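You operate a simulated robot arm through the tools that you are given. There is no shell and no other tool. Be economical: measure what you need, move in short steps, check, and stop when the job is done.

The job below is to be done with a simulated two-armed robot. You get a single attempt, and the scene is never put back.

JOB
Cork the brown sample with the black-headed cork and stand it in its cell.
Fine: hold the sample steady while you cork it.

It is judged by the outcome, as a careful person would: the job done as asked, and still so three seconds after it is handed in. It fails if anything else is knocked over, pushed out of place, dropped, spilled or broken.

ROBOT AND FRAMES
Two 7-joint arms with two-finger parallel grippers on one trunk, on a base that drives. Base frame: it is fixed to the floor where the robot stands at the start and does not move with it; the origin is under the middle of the robot, x ahead of it, y to its left, z up. Readings come in mm, degrees, newtons and seconds.
The left shoulder is at the start at [60, 143, 926], the right one opposite. With the tool pointing down near the work surface each hand reaches from about 320 to 740 mm from the robot's upright axis, wherever it stands, measured 20 degrees to its own side. Places, roughly: cell beside the corks [500, 0, 700]; open vial of brown syrup (3x3x8 cm) [700, -100, 800]; open vial of yellow syrup (3x3x8 cm) [500, 0, 800]; sample [700, -100, 800]. Payload 1.57 kg a hand.
The TCP of each hand is the grasp point between the finger pads, 30 mm short of the fingertips. In the tool frame z runs along the fingers and y along their closing line. The gripper opens to 110 mm. The fingers are 24 mm wide and 12 mm thick; the gripper's body (48 by 112 mm) begins 78 mm behind the TCP.
Orientation is that of the tool frame in the base frame, as a unit quaternion [w, x, y, z]. With the fingers straight down and closing along the base's y, the tool's x points along the base's -x, its y along +y and its z along -z.

CONTROLS
- The arms move only by the tool move_arm. It takes "left_series", "right_series" or both (then of equal length, played together; a hand with none holds still); each is a list of rows, each an object of numbers (a shift or turn left out is 0, a gripper value left out holds the last): "dx", "dy", "dz": the shift along the tool's x, y, z in mm; "wx", "wy", "wz": the turn, a rotation vector about the tool's x, y, z in degrees; "hand": the opening, from 0 (shut) to 1 (fully open). In form: [{"dx": .., "dy": .., "dz": .., "wx": .., "wy": .., "wz": .., "hand": ..}, ...]. A call has 1 to 20 rows; each row shifts and turns the commanded pose from where the row before left it, along the tool's axes as they then stand. Rows are played at 5 a second. More than 50 mm and 8.6 degrees between two rows, or a gripper value outside its range, and nothing of the call is played. Where a pose cannot be reached the arm comes as near as it can. A force on the tool above 40 N (or 10 N above the force at the start of the call, whichever is more), or a blocked arm, ends the call early, and 0.2 s more pass. Each finger travels about 45 mm/s and halts on what it meets, pressing with about 21 N; the grip force reading is that of the motor and also rises with nothing between the fingers. The clock runs only during rows and for 0.2 s after the last one: add rows that do not move to give the fingers time. The reply holds the time, the measured pose of the TCP, the force on the tool along the base axes, the opening and the grip force, in the units named above and with some noise, with the torque about the TCP (base axes, N m) and any sound that the robot's microphone picked up.
- Cameras (640 x 400 px; columns grow to the right, rows downward): "scene" is now at [43.3, -2, 1541.4]; the picture's right is [-0.03, -1.00, 0.00], its down [-0.78, 0.03, -0.63] and it looks along [0.63, -0.02, -0.78] (base axes); focal length 256 px, centre (320, 200). "left" rides on the left gripper at [70, -16, -141] in its tool frame; the picture's right is [0.23, 0.97, 0.00], its down [-0.86, 0.20, -0.48] and it looks along [-0.47, 0.11, 0.88] (tool axes); focal length 222 px, centre (320, 200). "right" rides on the right gripper at [70, 16, -141] in its tool frame; the picture's right is [-0.23, 0.97, 0.00], its down [-0.85, -0.20, -0.48] and it looks along [-0.47, -0.11, 0.88] (tool axes); focal length 222 px, centre (320, 200). There is no depth. A picture from a camera that has moved, and an enlarged one, comes with that camera's place and axes in the base frame and with its lens. The place of the scene camera against the robot may be out by one fixed shift of up to 12 mm in any direction.
- grab_frame(camera): a new picture of that camera. No time passes.
- slide_trunk(by): slides the trunk up (or, below 0, down) by that many mm; the arms and the scene camera ride with it, the base frame stays. It gives what a move gives, with no picture.
- drive_base(legs): drives the robot by 1 to 6 legs, each [ahead, left, turn to the left] in mm, mm and degrees, along the robot's own axes; the way and the turn of a leg run together, so that a leg with both is an arc; at most 1500 mm and 180 degrees a leg. The arms and the cameras ride along, it lands a little off, and it stops where it bumps. It gives what a move gives.
- aim_head(pan, tilt): turns the head with the scene camera to pan (to the left, within 86 degrees either way) and tilt (down, from -29 to 69), counted from straight ahead of the robot. It gives what a move gives.
- enlarge(camera, box): a new picture of the part [left, top, right, bottom] of that camera's present view, enlarged. No time passes.
- finish_job(): hands the job in; it is judged then, once.

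Work in short steps. Places have to be worked out from the pictures, the camera data and where the tool is seen: move nearer, look again, correct. Check each grasp and each placing, and mend what went wrong. You have 120 turns and 92 pictures in all, those below and enlarged ones among them. Open the grippers and draw the arms clear of the work before you hand the job in, unless the task says otherwise; then end with one line.

The tools are called after "Request:" as name(argument=value, ...) on one line, values as JSON. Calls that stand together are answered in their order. move_arm: Moves the arms, as the interface text tells. Its arguments: {"type":"object","properties":{"left_series":{"type":"array","items":{"type":"object","properties":{"dx":{"type":"number"},"dy":{"type":"number"},"dz":{"type":"number"},"wx":{"type":"number"},"wy":{"type":"number"},"wz":{"type":"number"},"hand":{"type":"number"}}}},"right_series":{"type":"array","items":{"type":"object","properties":{"dx":{"type":"number"},"dy":{"type":"number"},"dz":{"type":"number"},"wx":{"type":"number"},"wy":{"type":"number"},"wz":{"type":"number"},"hand":{"type":"number"}}}}},"required":[]} The other tools are called the same way: slide_trunk (by) slides the trunk up or down; drive_base (legs) drives the base; aim_head (pan, tilt) turns the head that bears the scene camera; grab_frame (camera) takes a picture; enlarge (camera, box) takes an enlarged picture of a part of a camera's view; finish_job () hands the job in.

At the start:

```text
t: 0.0
left_eef_pos: [442.7, 132.2, 1049.5]
left_tool_rot: [0.0, 0.0, 1.0, 0.0]
left_contact_force: [-0.4, -0.2, 0.1]
left_torque: [-0.02, 0.01, -0.03]
left_gripper_width: 110.1
left_grip_force: 0.1
right_eef_pos: [459.8, -367.7, 1076.2]
right_tool_rot: [0.0, 0.0, 1.0, 0.0]
right_contact_force: [0.1, 0.0, 0.2]
right_torque: [0.02, -0.01, -0.03]
right_gripper_width: 110.0
right_grip_force: 0.0
trunk travel left (down, up): [-525.0, 65.0]
robot x, y, heading: [-0.8, -0.2, -0.2]
head pan, tilt: [-2.0, 51.1]
```

scene: 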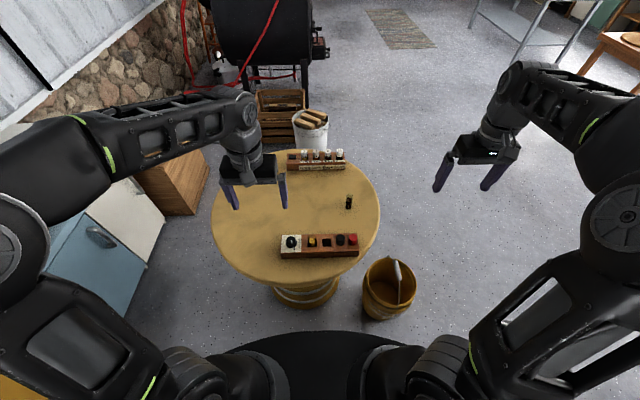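
right: 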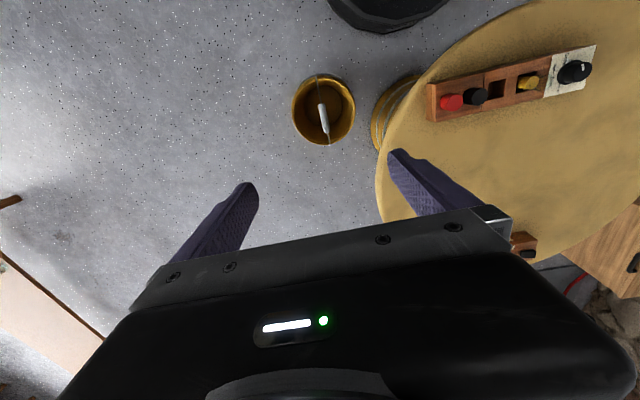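
left: 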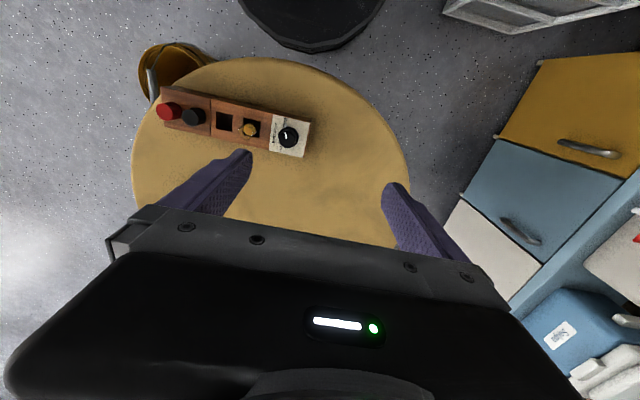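

Looking closer at the work table, to locate vial, corks and cells.

Request:
enlarge(camera="scene", box=[260, 180, 380, 270])

Request:
enlarge(camera="scene", box=[260, 130, 380, 205])

Request:
enlarge(camera="left", box=[140, 80, 320, 190])

```text
4.44 times, centred on (320, 225) of scene
camera zoom: at [43.3, -2.0, 1541.4], right [-0.03, -1.0, 0.0], down [-0.78, 0.03, -0.63], along [0.63, -0.02, -0.78], focal length 1136 px, centre (320, 89)
```

zoom: 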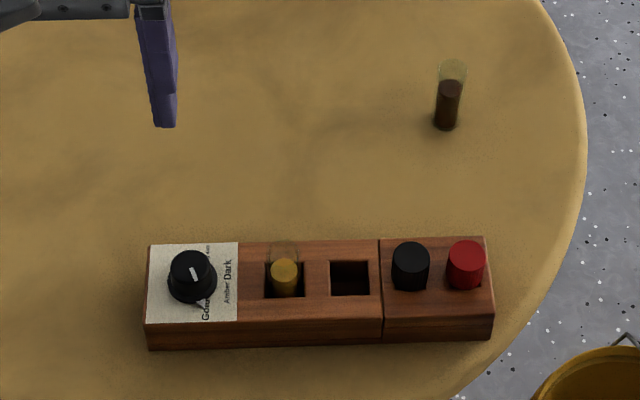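

```text
5.33 times, centred on (320, 168) of scene
camera zoom: at [43.3, -2.0, 1541.4], right [-0.03, -1.0, 0.0], down [-0.78, 0.03, -0.63], along [0.63, -0.02, -0.78], focal length 1363 px, centre (320, 373)
```

zoom: 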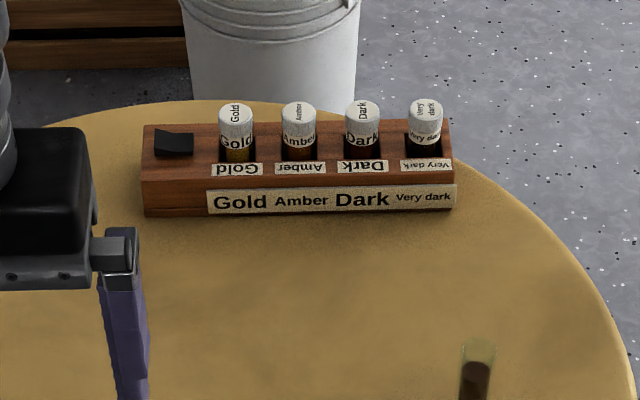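

```text
3.56 times, centred on (230, 135) of left
camera zoom: at [373.5, 115.2, 1190.7], right [-0.23, 0.97, 0.0], down [0.86, 0.2, 0.48], along [0.47, 0.11, -0.88], focal length 790 px, centre (640, 431)
```

zoom: 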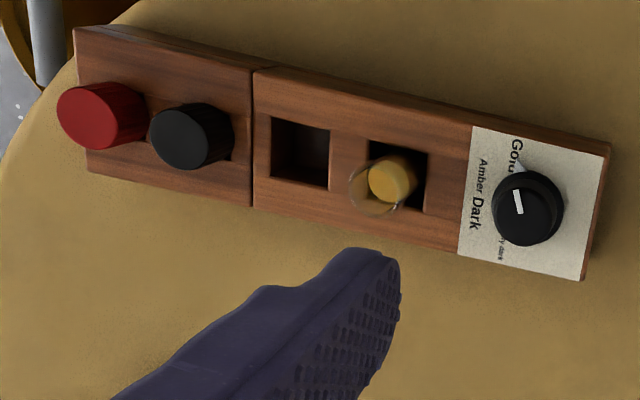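

Triangulating gives the black cork head top near (483,-84,790) and the empty cell near (482,-38,763). The vial is near x 615, y -115. Left hand goes above the cork, turned 90° so it closes along x and stays clear of the red cork.

Request:
move_arm(left_series=[{"dx": -6.7, "dy": -36, "dz": 20}, {"dx": -6.7, "dy": -36, "dz": 20}, {"dx": -6.7, "dy": -36, "dz": 20}, {"dx": -6.7, "dy": -36, "dz": 20}, {"dx": -6.7, "dy": -36, "dz": 20}, {"dx": -6.7, "dy": -36, "dz": 10, "hand": 0.6}, {"wz": 8.2}, {"wz": 8.2}, {"wz": 8.2}, {"wz": 8.2}, {"wz": 8.2}, {"wz": 8.2}, {"wz": 8.2}, {"wz": 8.2}, {"wz": 8.2}, {"wz": 8.2}, {"wz": 8}, {}, {}])

Request:
grab_frame(camera="left")

Request:
grab_frame(camera="scene")

```text
t: 4.0
left_eef_pos: [482.7, -82.3, 939.1]
left_tool_rot: [0.0, 0.708, 0.706, -0.001]
left_contact_force: [0.2, 0.0, 0.6]
left_torque: [-0.02, -0.01, -0.01]
left_gripper_width: 65.8
left_grip_force: 0.1
right_eef_pos: [459.0, -368.2, 1076.0]
right_tool_rot: [0.0, 0.0, 1.0, 0.0]
right_contact_force: [0.0, -1.3, 0.2]
right_torque: [0.01, 0.0, 0.01]
right_gripper_width: 110.1
right_grip_force: 0.0
trunk travel left (down, up): [-525.0, 65.0]
robot x, y, heading: [1.1, -0.9, 0.1]
head pan, tilt: [-2.0, 51.1]
```

```text
85 pictures are left
camera left: at [467.4, -14.8, 1080.5], right [0.97, 0.23, 0.0], down [0.2, -0.86, 0.48], along [0.11, -0.47, -0.88], focal length 222 px, centre (320, 200)
```

left: 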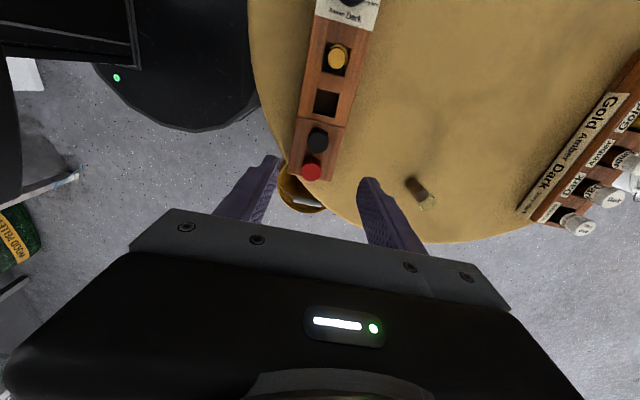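

```text
84 pictures are left
camera scene: at [43.3, -2.0, 1541.4], right [-0.03, -1.0, 0.0], down [-0.78, 0.03, -0.63], along [0.63, -0.02, -0.78], focal length 256 px, centre (320, 200)
```

scene: 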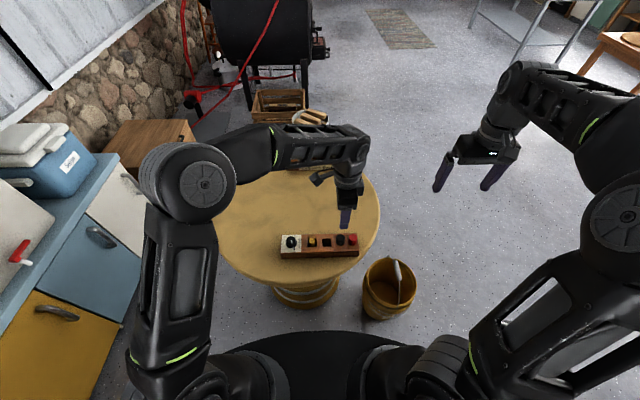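

The left camera now sees cork, cell and vial together, so I enlarge it to measure.

Request:
enlarge(camera="left", box=[280, 80, 440, 220])

```text
2.86 times, centred on (360, 150) of left
camera zoom: at [467.4, -14.8, 1080.5], right [0.97, 0.23, 0.0], down [0.2, -0.86, 0.48], along [0.11, -0.47, -0.88], focal length 635 px, centre (206, 343)
```

zoom: 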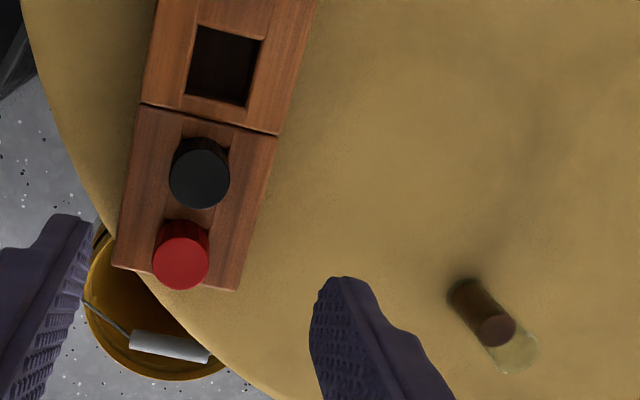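

I place the vial at about (663,-137) on the table at z≈712. The black cork is at about (482,-89), the cell at (483,-39), and the rack top at z≈760. Left hand goes down to just above the cork for a check.

Request:
move_arm(left_series=[{"dx": -6.5, "dy": -1, "dz": 35}, {"dz": 35}, {"dz": 32}, {}, {}])

Request:
grab_frame(camera="left")

Request:
enlarge(camera="scene", box=[280, 180, 400, 270])

```text
t: 5.2
left_eef_pos: [482.0, -90.6, 836.7]
left_tool_rot: [0.0, 0.707, 0.707, 0.0]
left_contact_force: [0.9, 0.3, -0.4]
left_torque: [-0.01, 0.01, 0.0]
left_gripper_width: 66.1
left_grip_force: 0.0
right_eef_pos: [459.4, -367.9, 1076.2]
right_tool_rot: [0.0, 0.0, 1.0, 0.0]
right_contact_force: [-0.4, -0.1, 0.1]
right_torque: [-0.02, 0.04, -0.02]
right_gripper_width: 110.4
right_grip_force: 0.0
trunk travel left (down, up): [-525.0, 65.0]
robot x, y, heading: [3.6, -1.7, -0.1]
head pan, tilt: [-2.0, 51.1]
```

```text
82 pictures are left
camera left: at [467.0, -21.6, 978.2], right [0.97, 0.23, 0.0], down [0.2, -0.86, 0.48], along [0.11, -0.47, -0.88], focal length 222 px, centre (320, 200)
```

left: 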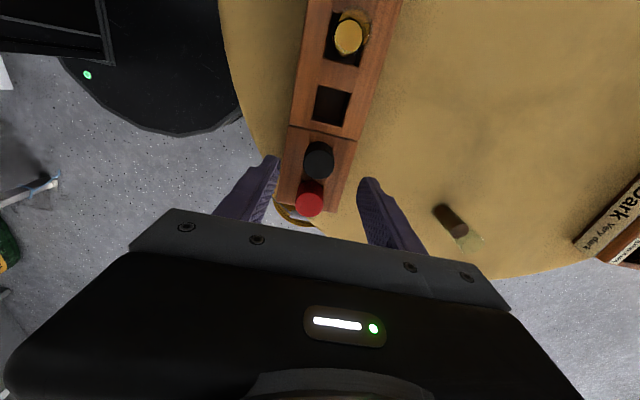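

```text
4.44 times, centred on (340, 225) of scene
camera zoom: at [43.4, -2.1, 1541.4], right [-0.03, -1.0, 0.0], down [-0.78, 0.03, -0.63], along [0.63, -0.02, -0.78], focal length 1136 px, centre (231, 89)
```

zoom: 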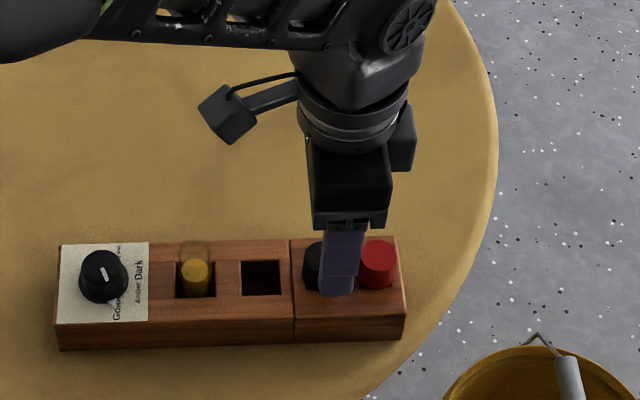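

Cork confirmed at about (481,-87). I correct by 3 mm and descend so the fingertips surround the head just above the rack.

Request:
move_arm(left_series=[{"dx": 3, "dy": -1, "dz": 12}, {"dz": 12}, {"dz": 12}, {}, {}])

Request:
enlarge(camera="left", box=[220, 80, 440, 260])

Request:
enlarge(camera="scene", box=[300, 200, 380, 270])

```text
t: 6.4
left_eef_pos: [481.3, -86.8, 801.1]
left_tool_rot: [0.0, 0.707, 0.707, 0.0]
left_contact_force: [0.3, -1.0, 0.2]
left_torque: [-0.01, 0.0, -0.02]
left_gripper_width: 66.1
left_grip_force: 0.0
right_eef_pos: [459.0, -366.7, 1075.7]
right_tool_rot: [-0.001, 0.0, 1.0, 0.0]
right_contact_force: [0.8, -0.2, -0.2]
right_torque: [-0.01, 0.01, 0.01]
right_gripper_width: 110.0
right_grip_force: 0.0
trunk travel left (down, up): [-525.0, 65.0]
robot x, y, heading: [1.1, 2.0, 0.2]
head pan, tilt: [-2.0, 51.1]
```

```text
2.22 times, centred on (330, 170) of left
camera zoom: at [465.7, -18.1, 942.5], right [0.97, 0.23, 0.0], down [0.2, -0.86, 0.48], along [0.11, -0.47, -0.88], focal length 494 px, centre (298, 267)
```

zoom: 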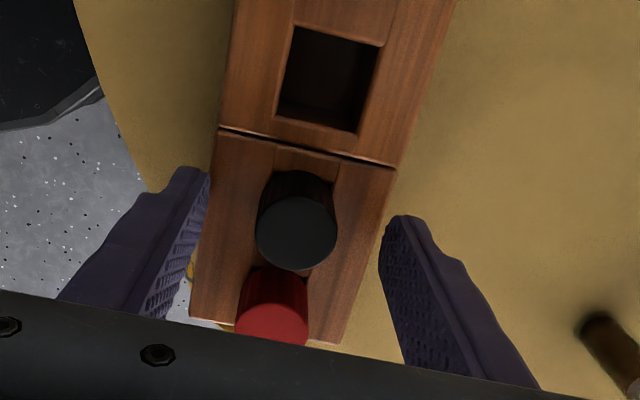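

```text
5.71 times, centred on (340, 235) of scene
camera zoom: at [43.4, -2.0, 1541.4], right [-0.03, -1.0, 0.0], down [-0.78, 0.03, -0.63], along [0.63, -0.02, -0.78], focal length 1460 px, centre (206, 0)
```

zoom: 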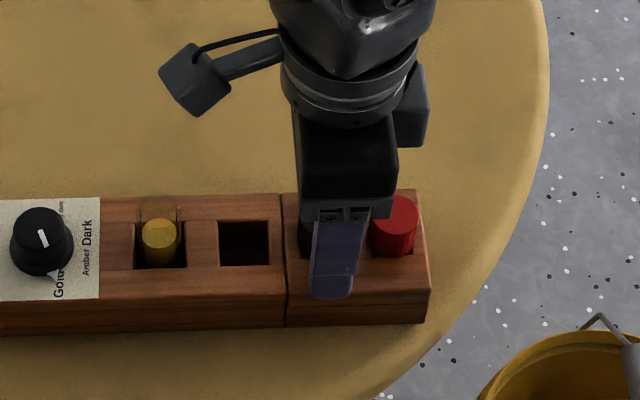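

The cork is centred between the fingers at y≈-89, so I shift 2 mm, lower 5 mm more and close.

Request:
move_arm(left_series=[{"dx": -2.3, "dz": 5}, {"hand": 0.1}, {"hand": 0.1}, {"hand": 0.1}, {"hand": 0.1}, {}, {}])

Request:
enlarge(camera="left", box=[220, 80, 440, 260])

```text
t: 8.0
left_eef_pos: [479.8, -89.4, 796.4]
left_tool_rot: [-0.001, 0.707, 0.707, 0.001]
left_contact_force: [-0.4, -0.2, 0.8]
left_torque: [0.0, -0.05, -0.03]
left_gripper_width: 23.2
left_grip_force: 21.2
right_eef_pos: [458.6, -368.4, 1076.6]
right_tool_rot: [0.0, -0.001, 1.0, -0.001]
right_contact_force: [0.0, 0.4, 0.7]
right_torque: [0.0, -0.02, -0.02]
right_gripper_width: 110.0
right_grip_force: 0.0
trunk travel left (down, up): [-525.0, 65.0]
robot x, y, heading: [-2.0, 2.7, 0.0]
head pan, tilt: [-2.0, 51.1]
```

```text
2.22 times, centred on (330, 170) of left
camera zoom: at [465.6, -20.9, 937.7], right [0.97, 0.23, 0.0], down [0.2, -0.86, 0.48], along [0.11, -0.47, -0.88], focal length 494 px, centre (298, 267)
```

zoom: 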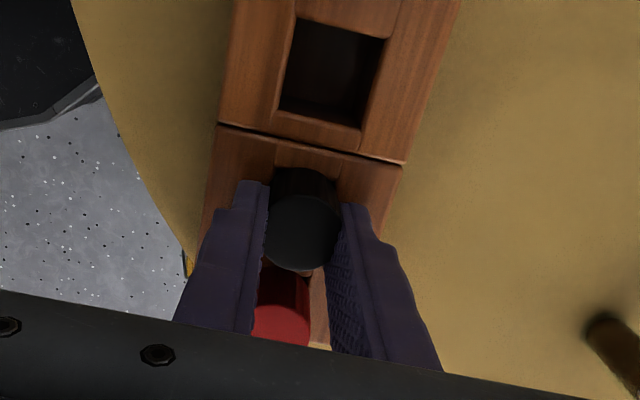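

Gripped at 23 mm width. I lift slowly, straight up.

Request:
move_arm(left_series=[{"dz": -8}, {"dz": -12}, {"dz": -20}, {"dz": -25}, {"dz": -35}, {"dz": -40}, {}])

Request:
enlarge(camera="left", box=[220, 80, 440, 260])

Request:
enlarge(camera="scene", box=[300, 180, 400, 270])

```text
t: 9.6
left_eef_pos: [480.8, -89.0, 937.7]
left_tool_rot: [0.0, 0.708, 0.707, -0.001]
left_contact_force: [-0.5, 0.3, -0.1]
left_torque: [0.0, 0.01, 0.01]
left_gripper_width: 23.3
left_grip_force: 20.9
right_eef_pos: [458.9, -368.1, 1076.4]
right_tool_rot: [0.0, 0.001, 1.0, 0.0]
right_contact_force: [-0.3, 0.1, -0.2]
right_torque: [0.02, 0.01, 0.03]
right_gripper_width: 109.9
right_grip_force: 0.1
trunk travel left (down, up): [-525.0, 65.0]
robot x, y, heading: [2.5, -2.4, -0.0]
head pan, tilt: [-2.0, 51.1]
```

```text
2.22 times, centred on (330, 170) of left
camera zoom: at [464.9, -19.8, 1078.2], right [0.97, 0.23, 0.0], down [0.2, -0.86, 0.48], along [0.11, -0.47, -0.88], focal length 494 px, centre (298, 267)
```

zoom: 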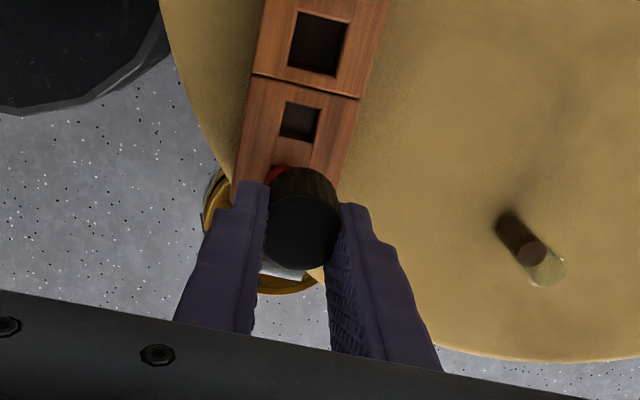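

```text
4.44 times, centred on (350, 225) of scene
camera zoom: at [43.6, -2.1, 1541.4], right [-0.03, -1.0, 0.0], down [-0.78, 0.03, -0.63], along [0.63, -0.02, -0.78], focal length 1136 px, centre (187, 89)
```

zoom: 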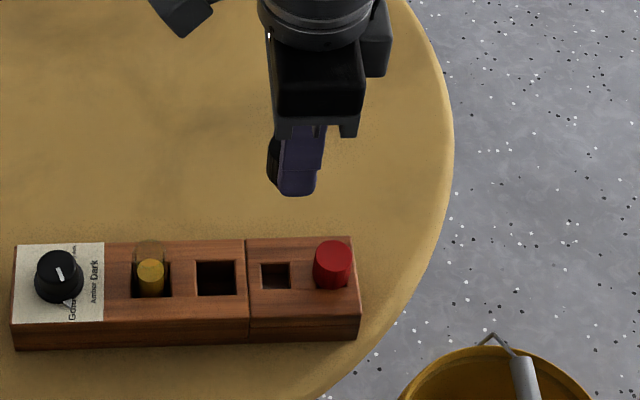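

The cork is out cleanly and in hand. Next the right hand moves forward at the right of the table and turns to point sideways (+y), tilted slightly down, with the camera on top.

Request:
move_arm(right_series=[{"dx": -35, "dz": 19}, {"dx": -35, "dz": 19}, {"dx": -35, "dz": 19}, {"dx": -35, "dz": 19}, {"wz": 8.2}, {"wz": 8.2}, {"wz": 8.2}, {"wz": 8.2}, {"wz": 8.2}, {"wz": 8.2}, {"wz": 8.2}, {"wz": 8.2}, {"wz": 8.2}, {"wz": 8.2}, {"wz": 8}, {}])

Request:
move_arm(right_series=[{"wy": 8}, {"wy": 8}, {"wy": 8}, {"wy": 8}, {"wy": 8}, {"wy": 8}, {"wy": 8}, {"wy": 8}, {"wy": 6}, {"hand": 0.7}, {}])

Request:
grab_frame(camera="scene")

Request:
grab_frame(camera="right")

```text
t: 13.0
left_eef_pos: [480.4, -88.5, 936.5]
left_tool_rot: [0.0, 0.707, 0.707, 0.0]
left_contact_force: [-0.6, -0.7, 0.3]
left_torque: [-0.02, 0.01, 0.02]
left_gripper_width: 23.2
left_grip_force: 21.2
right_eef_pos: [599.7, -368.3, 1000.9]
right_tool_rot: [0.0, 0.708, 0.706, -0.001]
right_contact_force: [-0.2, -0.6, -0.2]
right_torque: [0.0, -0.03, 0.0]
right_gripper_width: 110.2
right_grip_force: 0.1
trunk travel left (down, up): [-525.0, 65.0]
robot x, y, heading: [0.9, -0.2, -0.2]
head pan, tilt: [-2.0, 51.1]
```

```text
t: 15.4
left_eef_pos: [480.3, -88.2, 936.3]
left_tool_rot: [0.0, 0.707, 0.707, 0.0]
left_contact_force: [-0.6, 0.1, -0.3]
left_torque: [-0.02, -0.01, -0.02]
left_gripper_width: 23.1
left_grip_force: 21.2
right_eef_pos: [599.2, -367.0, 999.3]
right_tool_rot: [-0.049, 0.706, 0.705, 0.051]
right_contact_force: [-0.8, 0.2, 0.2]
right_torque: [0.0, 0.04, 0.0]
right_gripper_width: 76.9
right_grip_force: 0.1
right hand out of reach, approached as far as the arm can: row 2, 3, 4, 5, 6, 7, 8, 9
trunk travel left (down, up): [-525.0, 65.0]
robot x, y, heading: [3.0, 4.3, 0.1]
head pan, tilt: [-2.0, 51.1]
```

```text
75 pictures are left
camera scene: at [43.4, -2.0, 1541.4], right [-0.03, -1.0, 0.0], down [-0.78, 0.03, -0.63], along [0.63, -0.02, -0.78], focal length 256 px, centre (320, 200)
```

scene: 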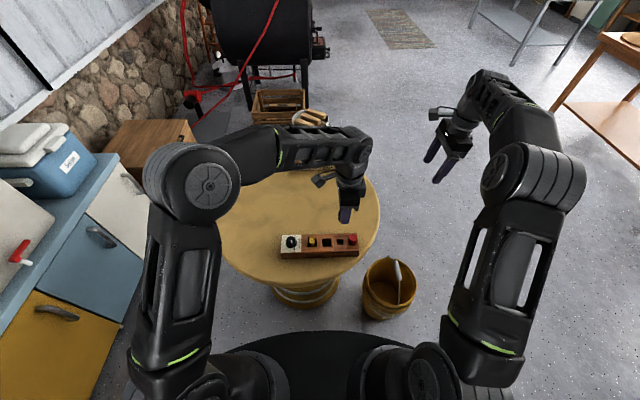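

```text
74 pictures are left
camera right: at [614.3, -318.6, 1149.6], right [0.97, -0.23, -0.03], down [-0.2, -0.91, 0.35], along [-0.11, -0.34, -0.93], focal length 222 px, centre (320, 200)
```

right: 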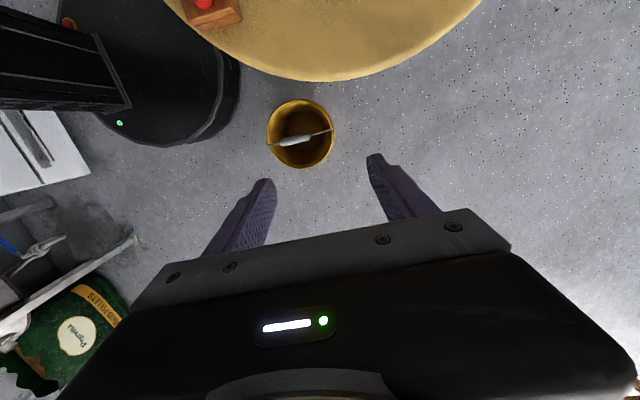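

The right wrist cannot tilt that way. I check what a small back-tilt does, then try the opposite yaw, leaning with the camera underneath at about 40°, which also leaves room for the left hand.

Request:
move_arm(right_series=[{"wy": -8}, {}])

```text
t: 16.0
left_eef_pos: [478.7, -88.6, 936.3]
left_tool_rot: [0.0, 0.708, 0.707, 0.001]
left_contact_force: [0.6, 0.7, -0.5]
left_torque: [0.04, 0.01, 0.02]
left_gripper_width: 22.9
left_grip_force: 20.7
right_eef_pos: [598.5, -369.2, 1000.3]
right_tool_rot: [0.0, 0.707, 0.707, 0.0]
right_contact_force: [0.7, 0.2, 0.0]
right_torque: [-0.01, 0.0, -0.01]
right_gripper_width: 77.1
right_grip_force: 0.1
trunk travel left (down, up): [-525.0, 65.0]
robot x, y, heading: [2.9, 1.4, 0.2]
head pan, tilt: [-2.0, 51.1]
```

Commands continue from the reached pose, which is convenient. Turning yaw by -135°.

Request:
move_arm(right_series=[{"wz": -8.2}, {"wz": -8.2}, {"wz": -8.2}, {"wz": -8.2}, {"wz": -8.2}, {"wz": -8.2}, {"wz": -8.2}, {"wz": -8.2}, {"wz": -8.2}, {"wz": -8.2}, {"wz": -8.2}, {"wz": -8.2}, {"wz": -8.2}, {"wz": -8.2}, {"wz": -8.2}, {"wz": -8.2}, {"wz": -3.8}])

Request:
move_arm(right_series=[{"wy": -8}, {"wy": -8}, {"wy": -8}, {"wy": -8}, {"wy": -8}, {}])

```text
t: 19.6
left_eef_pos: [480.6, -88.7, 937.2]
left_tool_rot: [0.0, 0.707, 0.707, -0.001]
left_contact_force: [0.1, -1.1, -0.5]
left_torque: [0.04, 0.0, 0.04]
left_gripper_width: 23.0
left_grip_force: 21.0
right_eef_pos: [598.6, -368.1, 1000.6]
right_tool_rot: [0.001, -0.384, 0.923, -0.001]
right_contact_force: [-0.4, -0.6, -1.2]
right_torque: [-0.01, 0.03, 0.02]
right_gripper_width: 76.9
right_grip_force: 0.1
trunk travel left (down, up): [-525.0, 65.0]
robot x, y, heading: [0.1, -0.2, -0.2]
head pan, tilt: [-2.0, 51.1]
```

```text
t: 21.0
left_eef_pos: [479.8, -89.6, 936.3]
left_tool_rot: [0.0, 0.707, 0.707, 0.0]
left_contact_force: [1.1, 0.8, 1.0]
left_torque: [-0.02, 0.0, -0.03]
left_gripper_width: 23.0
left_grip_force: 21.7
right_eef_pos: [599.3, -367.3, 1000.5]
right_tool_rot: [0.318, -0.36, 0.868, 0.13]
right_contact_force: [0.6, -0.6, 1.0]
right_torque: [0.0, -0.03, 0.02]
right_gripper_width: 76.9
right_grip_force: 0.2
trunk travel left (down, up): [-525.0, 65.0]
robot x, y, heading: [-2.6, 1.1, 0.2]
head pan, tilt: [-2.0, 51.1]
```

The lean works: fingers point (+x,+y,down 50°). I bring the right hand to a stand-off 120 mm back from the vial and look.

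Request:
move_arm(right_series=[{"dx": 0.6, "dy": 23.8, "dz": 38.6}, {"dx": 0.6, "dy": 23.8, "dz": 38.6}, {"dx": 0.6, "dy": 23.8, "dz": 38.6}, {"dx": 0.6, "dy": 23.8, "dz": 38.6}, {"dx": 0.6, "dy": 23.8, "dz": 38.6}, {}, {}])

Request:
grab_frame(camera="scene")

Request:
grab_frame(camera="right")

Request:
grab_frame(camera="left")

```text
t: 22.6
left_eef_pos: [479.8, -89.4, 936.1]
left_tool_rot: [0.0, 0.706, 0.708, -0.001]
left_contact_force: [0.0, -0.6, 0.0]
left_torque: [0.03, 0.01, 0.02]
left_gripper_width: 23.2
left_grip_force: 21.0
right_eef_pos: [601.6, -196.0, 848.7]
right_tool_rot: [0.317, -0.361, 0.867, 0.131]
right_contact_force: [-0.3, 0.5, 0.2]
right_torque: [0.02, 0.0, 0.02]
right_gripper_width: 77.1
right_grip_force: 0.2
trunk travel left (down, up): [-525.0, 65.0]
robot x, y, heading: [-2.2, -1.8, -0.1]
head pan, tilt: [-2.0, 51.1]
```

```text
73 pictures are left
camera scene: at [43.4, -2.0, 1541.4], right [-0.03, -1.0, 0.0], down [-0.78, 0.03, -0.63], along [0.63, -0.02, -0.78], focal length 256 px, centre (320, 200)
```

scene: 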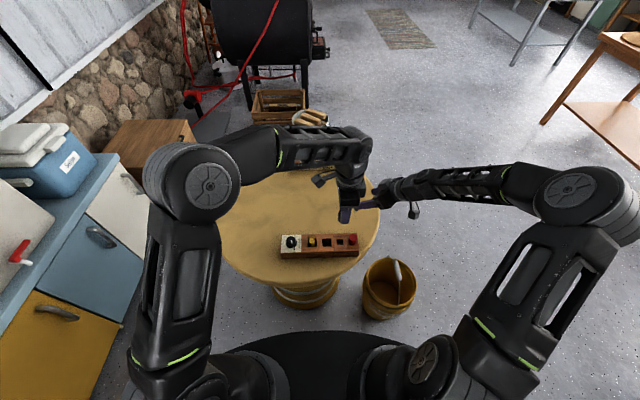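

```text
72 pictures are left
camera right: at [487.5, -287.8, 912.5], right [-0.57, 0.81, 0.14], down [0.38, 0.11, 0.92], along [0.73, 0.57, -0.37], focal length 222 px, centre (320, 200)
```

right: 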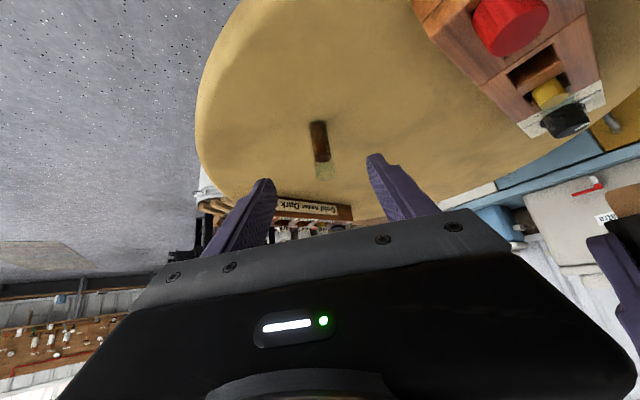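

```text
71 pictures are left
camera left: at [464.9, -19.7, 1077.9], right [0.97, 0.23, 0.0], down [0.2, -0.86, 0.48], along [0.11, -0.47, -0.88], focal length 222 px, centre (320, 200)
```

left: 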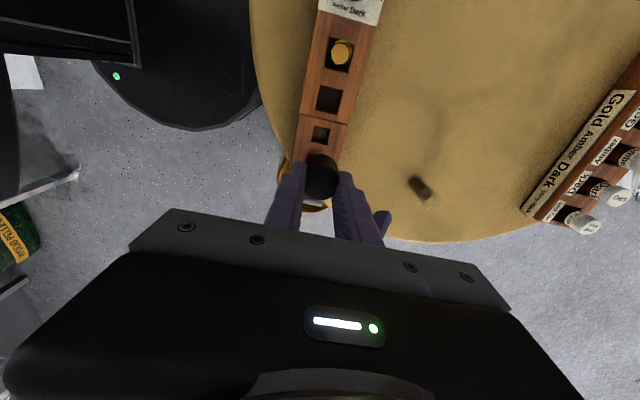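

The vial measures about (664,-136), nearly on the tool axis. I advance 85 mm along it and check.

Request:
move_arm(right_series=[{"dx": -0.6, "dy": -0.6, "dz": 30}, {"dx": -0.6, "dy": -0.6, "dz": 30}, {"dx": -0.6, "dy": -0.6, "dz": 25}, {}, {}])

Request:
grab_frame(camera="right")

Request:
enlarge(camera="left", box=[340, 130, 500, 230])

```text
t: 23.8
left_eef_pos: [480.3, -88.3, 937.1]
left_tool_rot: [0.0, 0.708, 0.707, 0.0]
left_contact_force: [-0.1, 0.9, -0.1]
left_torque: [0.01, 0.04, 0.0]
left_gripper_width: 23.3
left_grip_force: 20.7
right_eef_pos: [643.2, -159.6, 785.7]
right_tool_rot: [0.316, -0.361, 0.868, 0.131]
right_contact_force: [0.7, 0.3, 0.0]
right_torque: [0.03, 0.03, 0.02]
right_gripper_width: 77.2
right_grip_force: 0.1
trunk travel left (down, up): [-525.0, 65.0]
robot x, y, heading: [-1.6, 0.0, -0.1]
head pan, tilt: [-2.0, 51.1]
```

```text
70 pictures are left
camera right: at [529.0, -250.4, 849.0], right [-0.57, 0.81, 0.14], down [0.38, 0.1, 0.92], along [0.73, 0.57, -0.37], focal length 222 px, centre (320, 200)
```

right: 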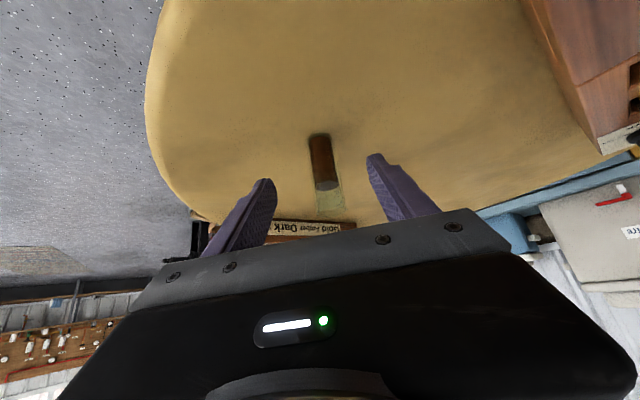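

```text
4.00 times, centred on (420, 180) of left
camera zoom: at [464.9, -19.8, 1077.9], right [0.97, 0.23, 0.0], down [0.2, -0.86, 0.48], along [0.11, -0.47, -0.88], focal length 888 px, centre (-80, 280)
```

zoom: 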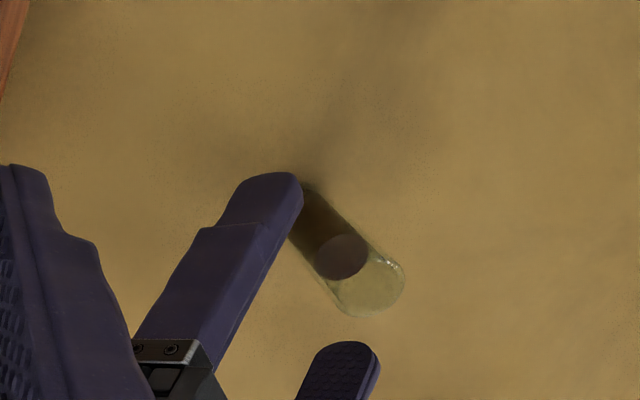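

Vial sits between the fingers. I advance the last 35 mm and close gently.

Request:
move_arm(right_series=[{"dx": -0.5, "dy": 1.5, "dz": 18}, {"dx": -0.4, "dy": 1.5, "dz": 17}, {"hand": 0.5}, {"hand": 0.4}, {}])

Request:
enlarge(camera="left", box=[340, 130, 500, 230])

Request:
enlarge(camera="right", box=[220, 90, 420, 240])

```text
t: 25.0
left_eef_pos: [479.9, -88.7, 937.1]
left_tool_rot: [0.0, 0.707, 0.707, 0.001]
left_contact_force: [-0.2, 0.1, -0.9]
left_torque: [0.03, -0.01, -0.01]
left_gripper_width: 23.3
left_grip_force: 20.7
right_eef_pos: [656.8, -141.8, 759.9]
right_tool_rot: [0.317, -0.36, 0.868, 0.13]
right_contact_force: [-0.2, -0.7, -0.8]
right_torque: [-0.02, 0.02, 0.0]
right_gripper_width: 44.2
right_grip_force: 0.1
trunk travel left (down, up): [-525.0, 65.0]
robot x, y, heading: [1.2, -1.2, -0.0]
head pan, tilt: [-2.0, 51.1]
```

```text
4.00 times, centred on (420, 180) of left
camera zoom: at [464.8, -19.8, 1077.9], right [0.97, 0.23, 0.0], down [0.2, -0.86, 0.48], along [0.11, -0.47, -0.88], focal length 888 px, centre (-80, 280)
```

zoom: 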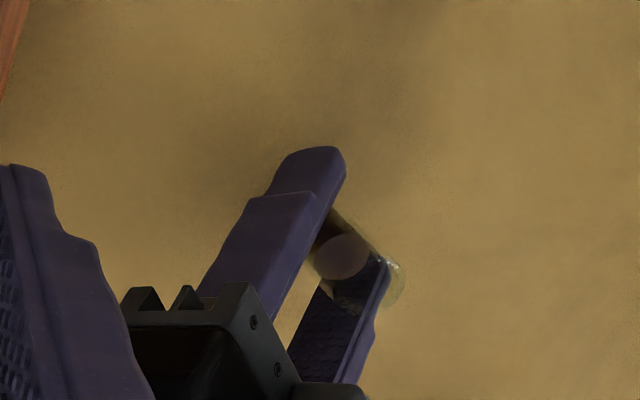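

```text
2.67 times, centred on (320, 165) of right
camera zoom: at [542.9, -232.0, 823.2], right [-0.57, 0.81, 0.14], down [0.38, 0.11, 0.92], along [0.73, 0.57, -0.37], focal length 592 px, centre (320, 293)
```

zoom: 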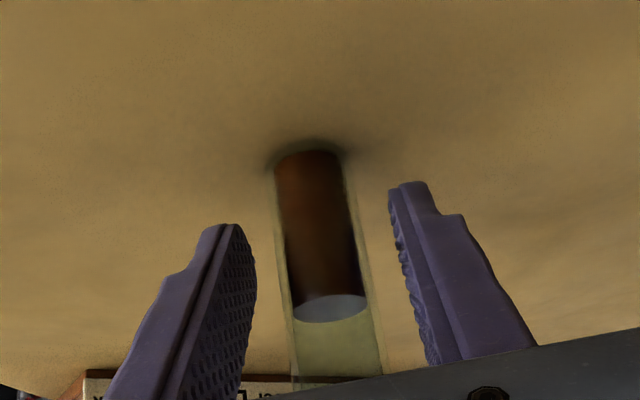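

Centred laterally, but the vial sits near the fingertips. I move 7 mm further forward level, then close fully on it.

Request:
move_arm(right_series=[{"dx": -5.4, "dz": 4.6}, {}, {"hand": 0.3}, {"hand": 0.2}, {"hand": 0.1}, {"hand": 0.1}, {}, {}])

Request:
enlarge(camera="left", box=[340, 130, 500, 230])

Request:
enlarge(camera="right", box=[220, 90, 420, 240])

```text
t: 26.8
left_eef_pos: [479.5, -89.4, 935.5]
left_tool_rot: [0.001, 0.707, 0.707, 0.0]
left_contact_force: [0.4, -0.5, -0.1]
left_torque: [0.01, -0.04, 0.01]
left_gripper_width: 23.1
left_grip_force: 20.4
right_eef_pos: [662.9, -136.1, 759.9]
right_tool_rot: [0.317, -0.361, 0.867, 0.131]
right_contact_force: [-0.3, -0.9, 0.5]
right_torque: [-0.01, -0.01, 0.0]
right_gripper_width: 25.1
right_grip_force: 21.0
trunk travel left (down, up): [-525.0, 65.0]
robot x, y, heading: [-0.0, 0.7, 0.3]
head pan, tilt: [-2.0, 51.1]
```

```text
4.00 times, centred on (420, 180) of left
camera zoom: at [464.8, -19.8, 1077.9], right [0.97, 0.23, 0.0], down [0.2, -0.86, 0.48], along [0.11, -0.47, -0.88], focal length 888 px, centre (-80, 280)
```

zoom: 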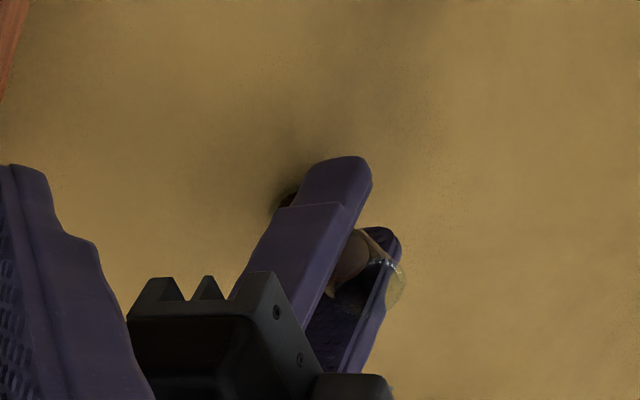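

```text
2.67 times, centred on (320, 165) of right
camera zoom: at [548.1, -226.9, 823.4], right [-0.57, 0.81, 0.14], down [0.38, 0.1, 0.92], along [0.73, 0.57, -0.37], focal length 592 px, centre (320, 293)
```

zoom: 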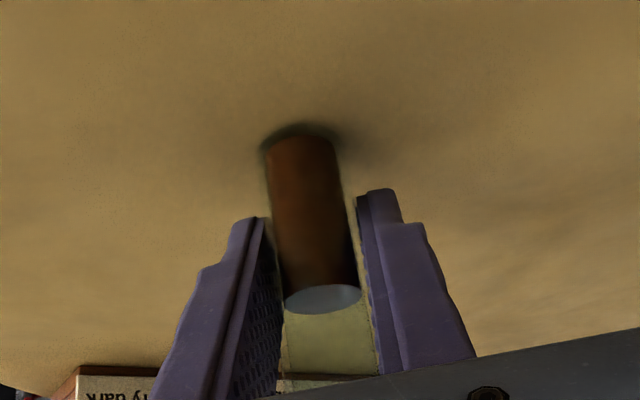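

Vial is held firmly (25 mm). I bring the left hand with the cork over the vial at its present height; from there the left camera should see the mouth beside the cork.

Request:
move_arm(left_series=[{"dx": -9.4, "dy": 36.8}, {"dx": -9.4, "dy": 36.8}, {"dx": -9.4, "dy": 36.8}, {"dx": -9.4, "dy": 36.8}, {"dx": -9.4, "dy": 36.8}, {}, {}])

Request:
grab_frame(camera="left")

Request:
grab_frame(camera="scene")

```text
t: 28.4
left_eef_pos: [591.7, -117.7, 936.3]
left_tool_rot: [0.0, 0.707, 0.707, 0.001]
left_contact_force: [0.1, 0.4, -0.2]
left_torque: [0.03, -0.01, -0.01]
left_gripper_width: 23.0
left_grip_force: 20.6
left hand out of reach, approached as far as the arm can: row 4, 5
right_eef_pos: [662.5, -135.4, 760.0]
right_tool_rot: [0.317, -0.36, 0.868, 0.131]
right_contact_force: [-0.8, -0.6, 0.1]
right_torque: [0.02, 0.01, 0.0]
right_gripper_width: 24.9
right_grip_force: 20.6
trunk travel left (down, up): [-525.0, 65.0]
robot x, y, heading: [0.3, -1.4, -0.0]
head pan, tilt: [-2.0, 51.1]
```

```text
64 pictures are left
camera left: at [575.6, -48.7, 1077.1], right [0.97, 0.23, 0.0], down [0.2, -0.86, 0.48], along [0.11, -0.47, -0.88], focal length 222 px, centre (320, 200)
```

left: 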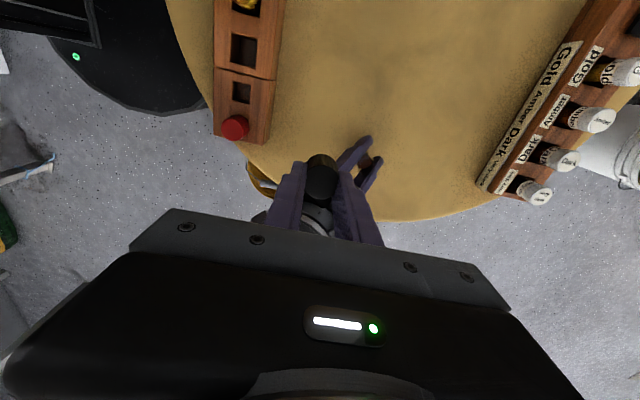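

```text
63 pictures are left
camera scene: at [43.3, -2.0, 1541.4], right [-0.03, -1.0, 0.0], down [-0.78, 0.03, -0.63], along [0.63, -0.02, -0.78], focal length 256 px, centre (320, 200)
```

scene: 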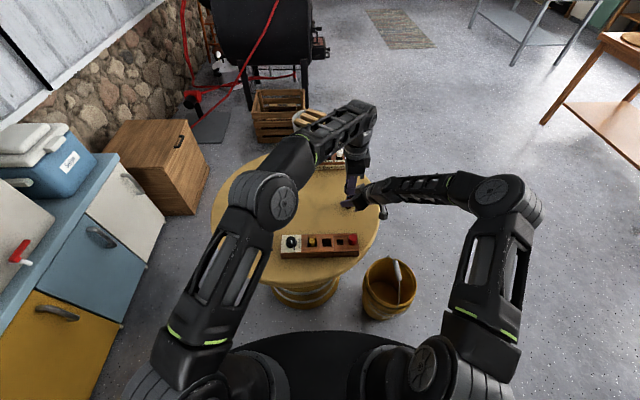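

The left hand reaches only to x≈592 here. I'll bring the vial nearer instead: lift 8 mm, carry it level to about (586,-116), and check before setting down.

Request:
move_arm(right_series=[{"dx": -2.6, "dz": -3}, {"dx": -2.6, "dz": -3.1}, {"dx": 3.85, "dy": 8.6, "dz": -3.3}, {"dx": 3.85, "dy": 8.6, "dz": -3.3}, {"dx": 3.85, "dy": 8.6, "dz": -3.3}, {"dx": 3.85, "dy": 8.6, "dz": -3.3}, {"dx": 3.85, "dy": 8.6, "dz": -3.3}, {"dx": 3.85, "dy": 8.6, "dz": -3.3}, {"dx": 3.85, "dy": 8.6, "dz": -3.3}, {"dx": 3.85, "dy": 8.6, "dz": -3.3}, {}])

Request:
grab_frame(camera="left")

Request:
grab_frame(camera="right")

```text
t: 30.8
left_eef_pos: [590.8, -117.9, 935.1]
left_tool_rot: [0.0, 0.707, 0.707, 0.001]
left_contact_force: [-0.6, -0.2, 0.2]
left_torque: [0.03, 0.02, -0.02]
left_gripper_width: 23.2
left_grip_force: 21.0
right_eef_pos: [584.5, -116.6, 768.3]
right_tool_rot: [0.317, -0.36, 0.868, 0.13]
right_contact_force: [0.5, 0.2, 0.0]
right_torque: [0.0, 0.04, 0.01]
right_gripper_width: 25.1
right_grip_force: 21.5
trunk travel left (down, up): [-525.0, 65.0]
robot x, y, heading: [-1.0, -1.9, 0.0]
head pan, tilt: [-2.0, 51.1]
```

```text
62 pictures are left
camera left: at [575.7, -48.7, 1077.0], right [0.97, 0.23, 0.0], down [0.2, -0.86, 0.48], along [0.11, -0.47, -0.88], focal length 222 px, centre (320, 200)
```

left: 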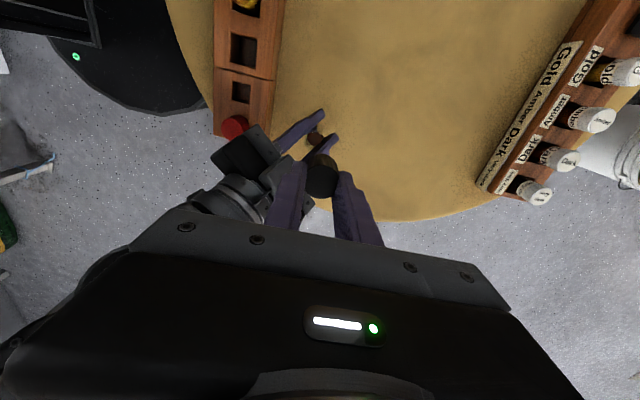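

```text
61 pictures are left
camera right: at [470.4, -206.9, 831.8], right [-0.57, 0.81, 0.14], down [0.38, 0.1, 0.92], along [0.73, 0.57, -0.37], focal length 222 px, centre (320, 200)
```

right: 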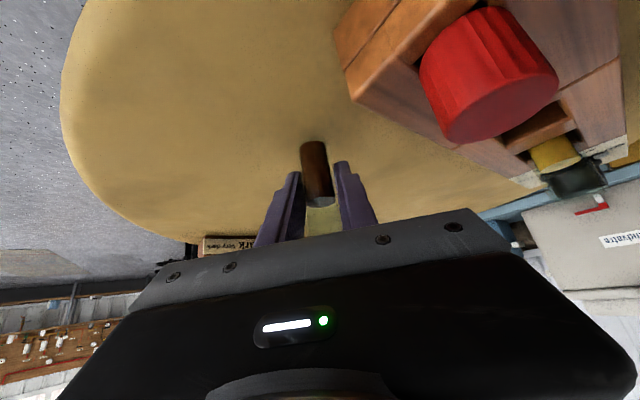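

Held well and level, clear of the red cork. I lower the vial onto the table gently.

Request:
move_arm(right_series=[{"dx": 1.3, "dz": 1.5}, {"dx": 1.3, "dz": 1.5}, {"dx": 1.3, "dz": 1.5}, {"dx": 1.3, "dz": 1.6}, {}, {}])

Request:
enlarge(camera="left", box=[240, 80, 400, 230])

Request:
enlarge(camera="scene", box=[320, 170, 400, 250])

```text
t: 32.2
left_eef_pos: [590.6, -117.6, 936.5]
left_tool_rot: [-0.001, 0.707, 0.707, 0.0]
left_contact_force: [0.1, -0.6, -0.9]
left_torque: [0.01, -0.03, 0.0]
left_gripper_width: 23.0
left_grip_force: 21.1
right_eef_pos: [585.1, -116.6, 759.4]
right_tool_rot: [0.317, -0.359, 0.868, 0.13]
right_contact_force: [-0.7, -0.2, -0.4]
right_torque: [0.0, 0.02, -0.03]
right_gripper_width: 25.4
right_grip_force: 21.2
trunk travel left (down, up): [-525.0, 65.0]
robot x, y, heading: [-0.1, 1.6, -0.1]
head pan, tilt: [-2.0, 51.1]
```

```text
2.67 times, centred on (320, 155) of left
camera zoom: at [575.6, -48.7, 1077.1], right [0.97, 0.23, 0.0], down [0.2, -0.86, 0.48], along [0.11, -0.47, -0.88], focal length 592 px, centre (320, 320)
```

zoom: 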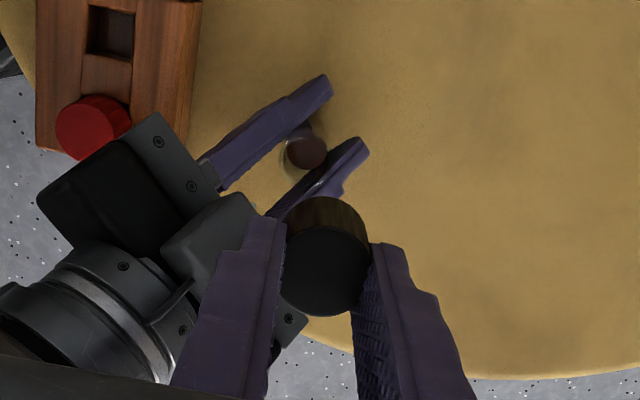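

```text
5.00 times, centred on (360, 210) of scene
camera zoom: at [43.4, -2.0, 1541.4], right [-0.03, -1.0, 0.0], down [-0.78, 0.03, -0.63], along [0.63, -0.02, -0.78], focal length 1278 px, centre (120, 150)
```

zoom: 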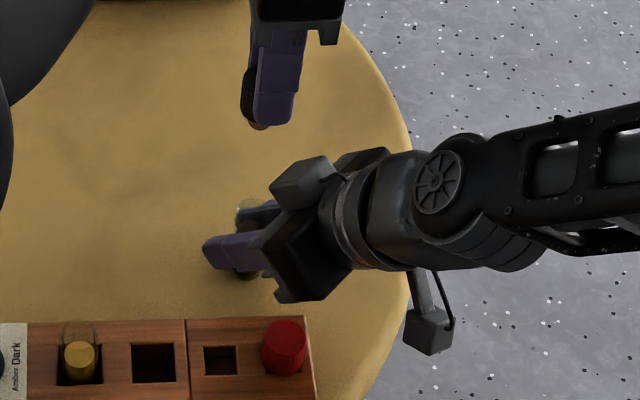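

I zoom tightly on the vial mouth and on the cork for accurate alignment.

Request:
enlarge(camera="left", box=[290, 100, 346, 135])

Request:
enlarge(camera="left", box=[280, 140, 376, 200])

Request:
enlarge(camera="scene", box=[345, 175, 393, 235])

```text
11.43 times, centred on (318, 118) of left
camera zoom: at [575.6, -48.7, 1077.1], right [0.97, 0.23, 0.0], down [0.2, -0.86, 0.48], along [0.11, -0.47, -0.88], focal length 2538 px, centre (343, 1143)
```

zoom: 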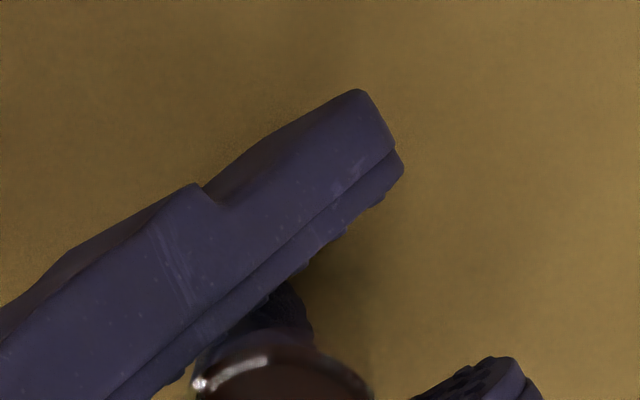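

```text
6.67 times, centred on (328, 170) of left
camera zoom: at [575.6, -48.7, 1077.1], right [0.97, 0.23, 0.0], down [0.2, -0.86, 0.48], along [0.11, -0.47, -0.88], focal length 1481 px, centre (267, 400)
```

zoom: 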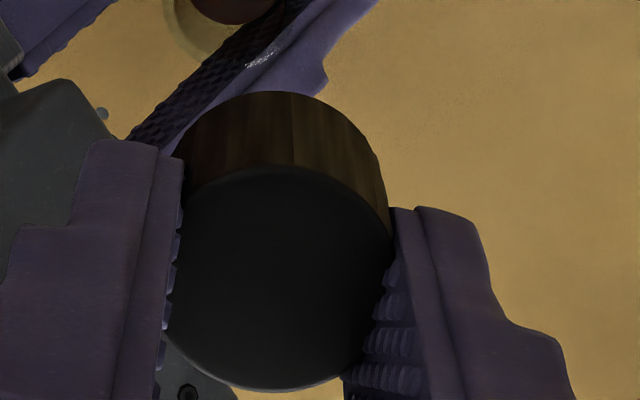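

```text
6.67 times, centred on (369, 205) of scene
camera zoom: at [43.4, -2.0, 1541.4], right [-0.03, -1.0, 0.0], down [-0.78, 0.03, -0.63], along [0.63, -0.02, -0.78], focal length 1704 px, centre (-7, 167)
```

zoom: 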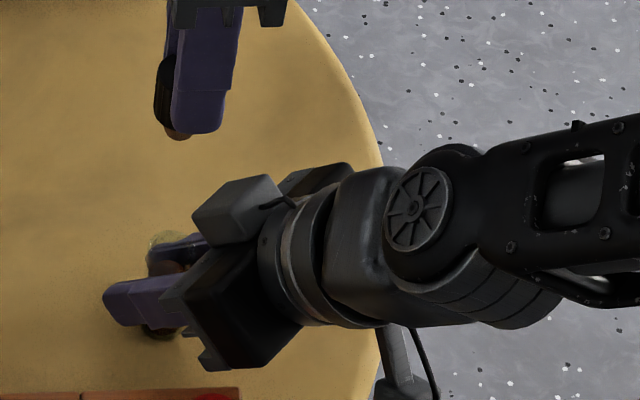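

Mouth was cut off in that box; zooming on the right part.

Request:
enlarge(camera="left", box=[290, 120, 346, 155])

```text
11.43 times, centred on (318, 138) of left
camera zoom: at [575.6, -48.7, 1077.1], right [0.97, 0.23, 0.0], down [0.2, -0.86, 0.48], along [0.11, -0.47, -0.88], focal length 2538 px, centre (343, 914)
```

zoom: 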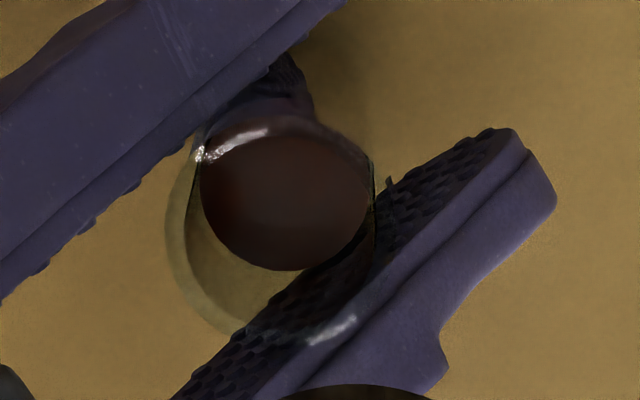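

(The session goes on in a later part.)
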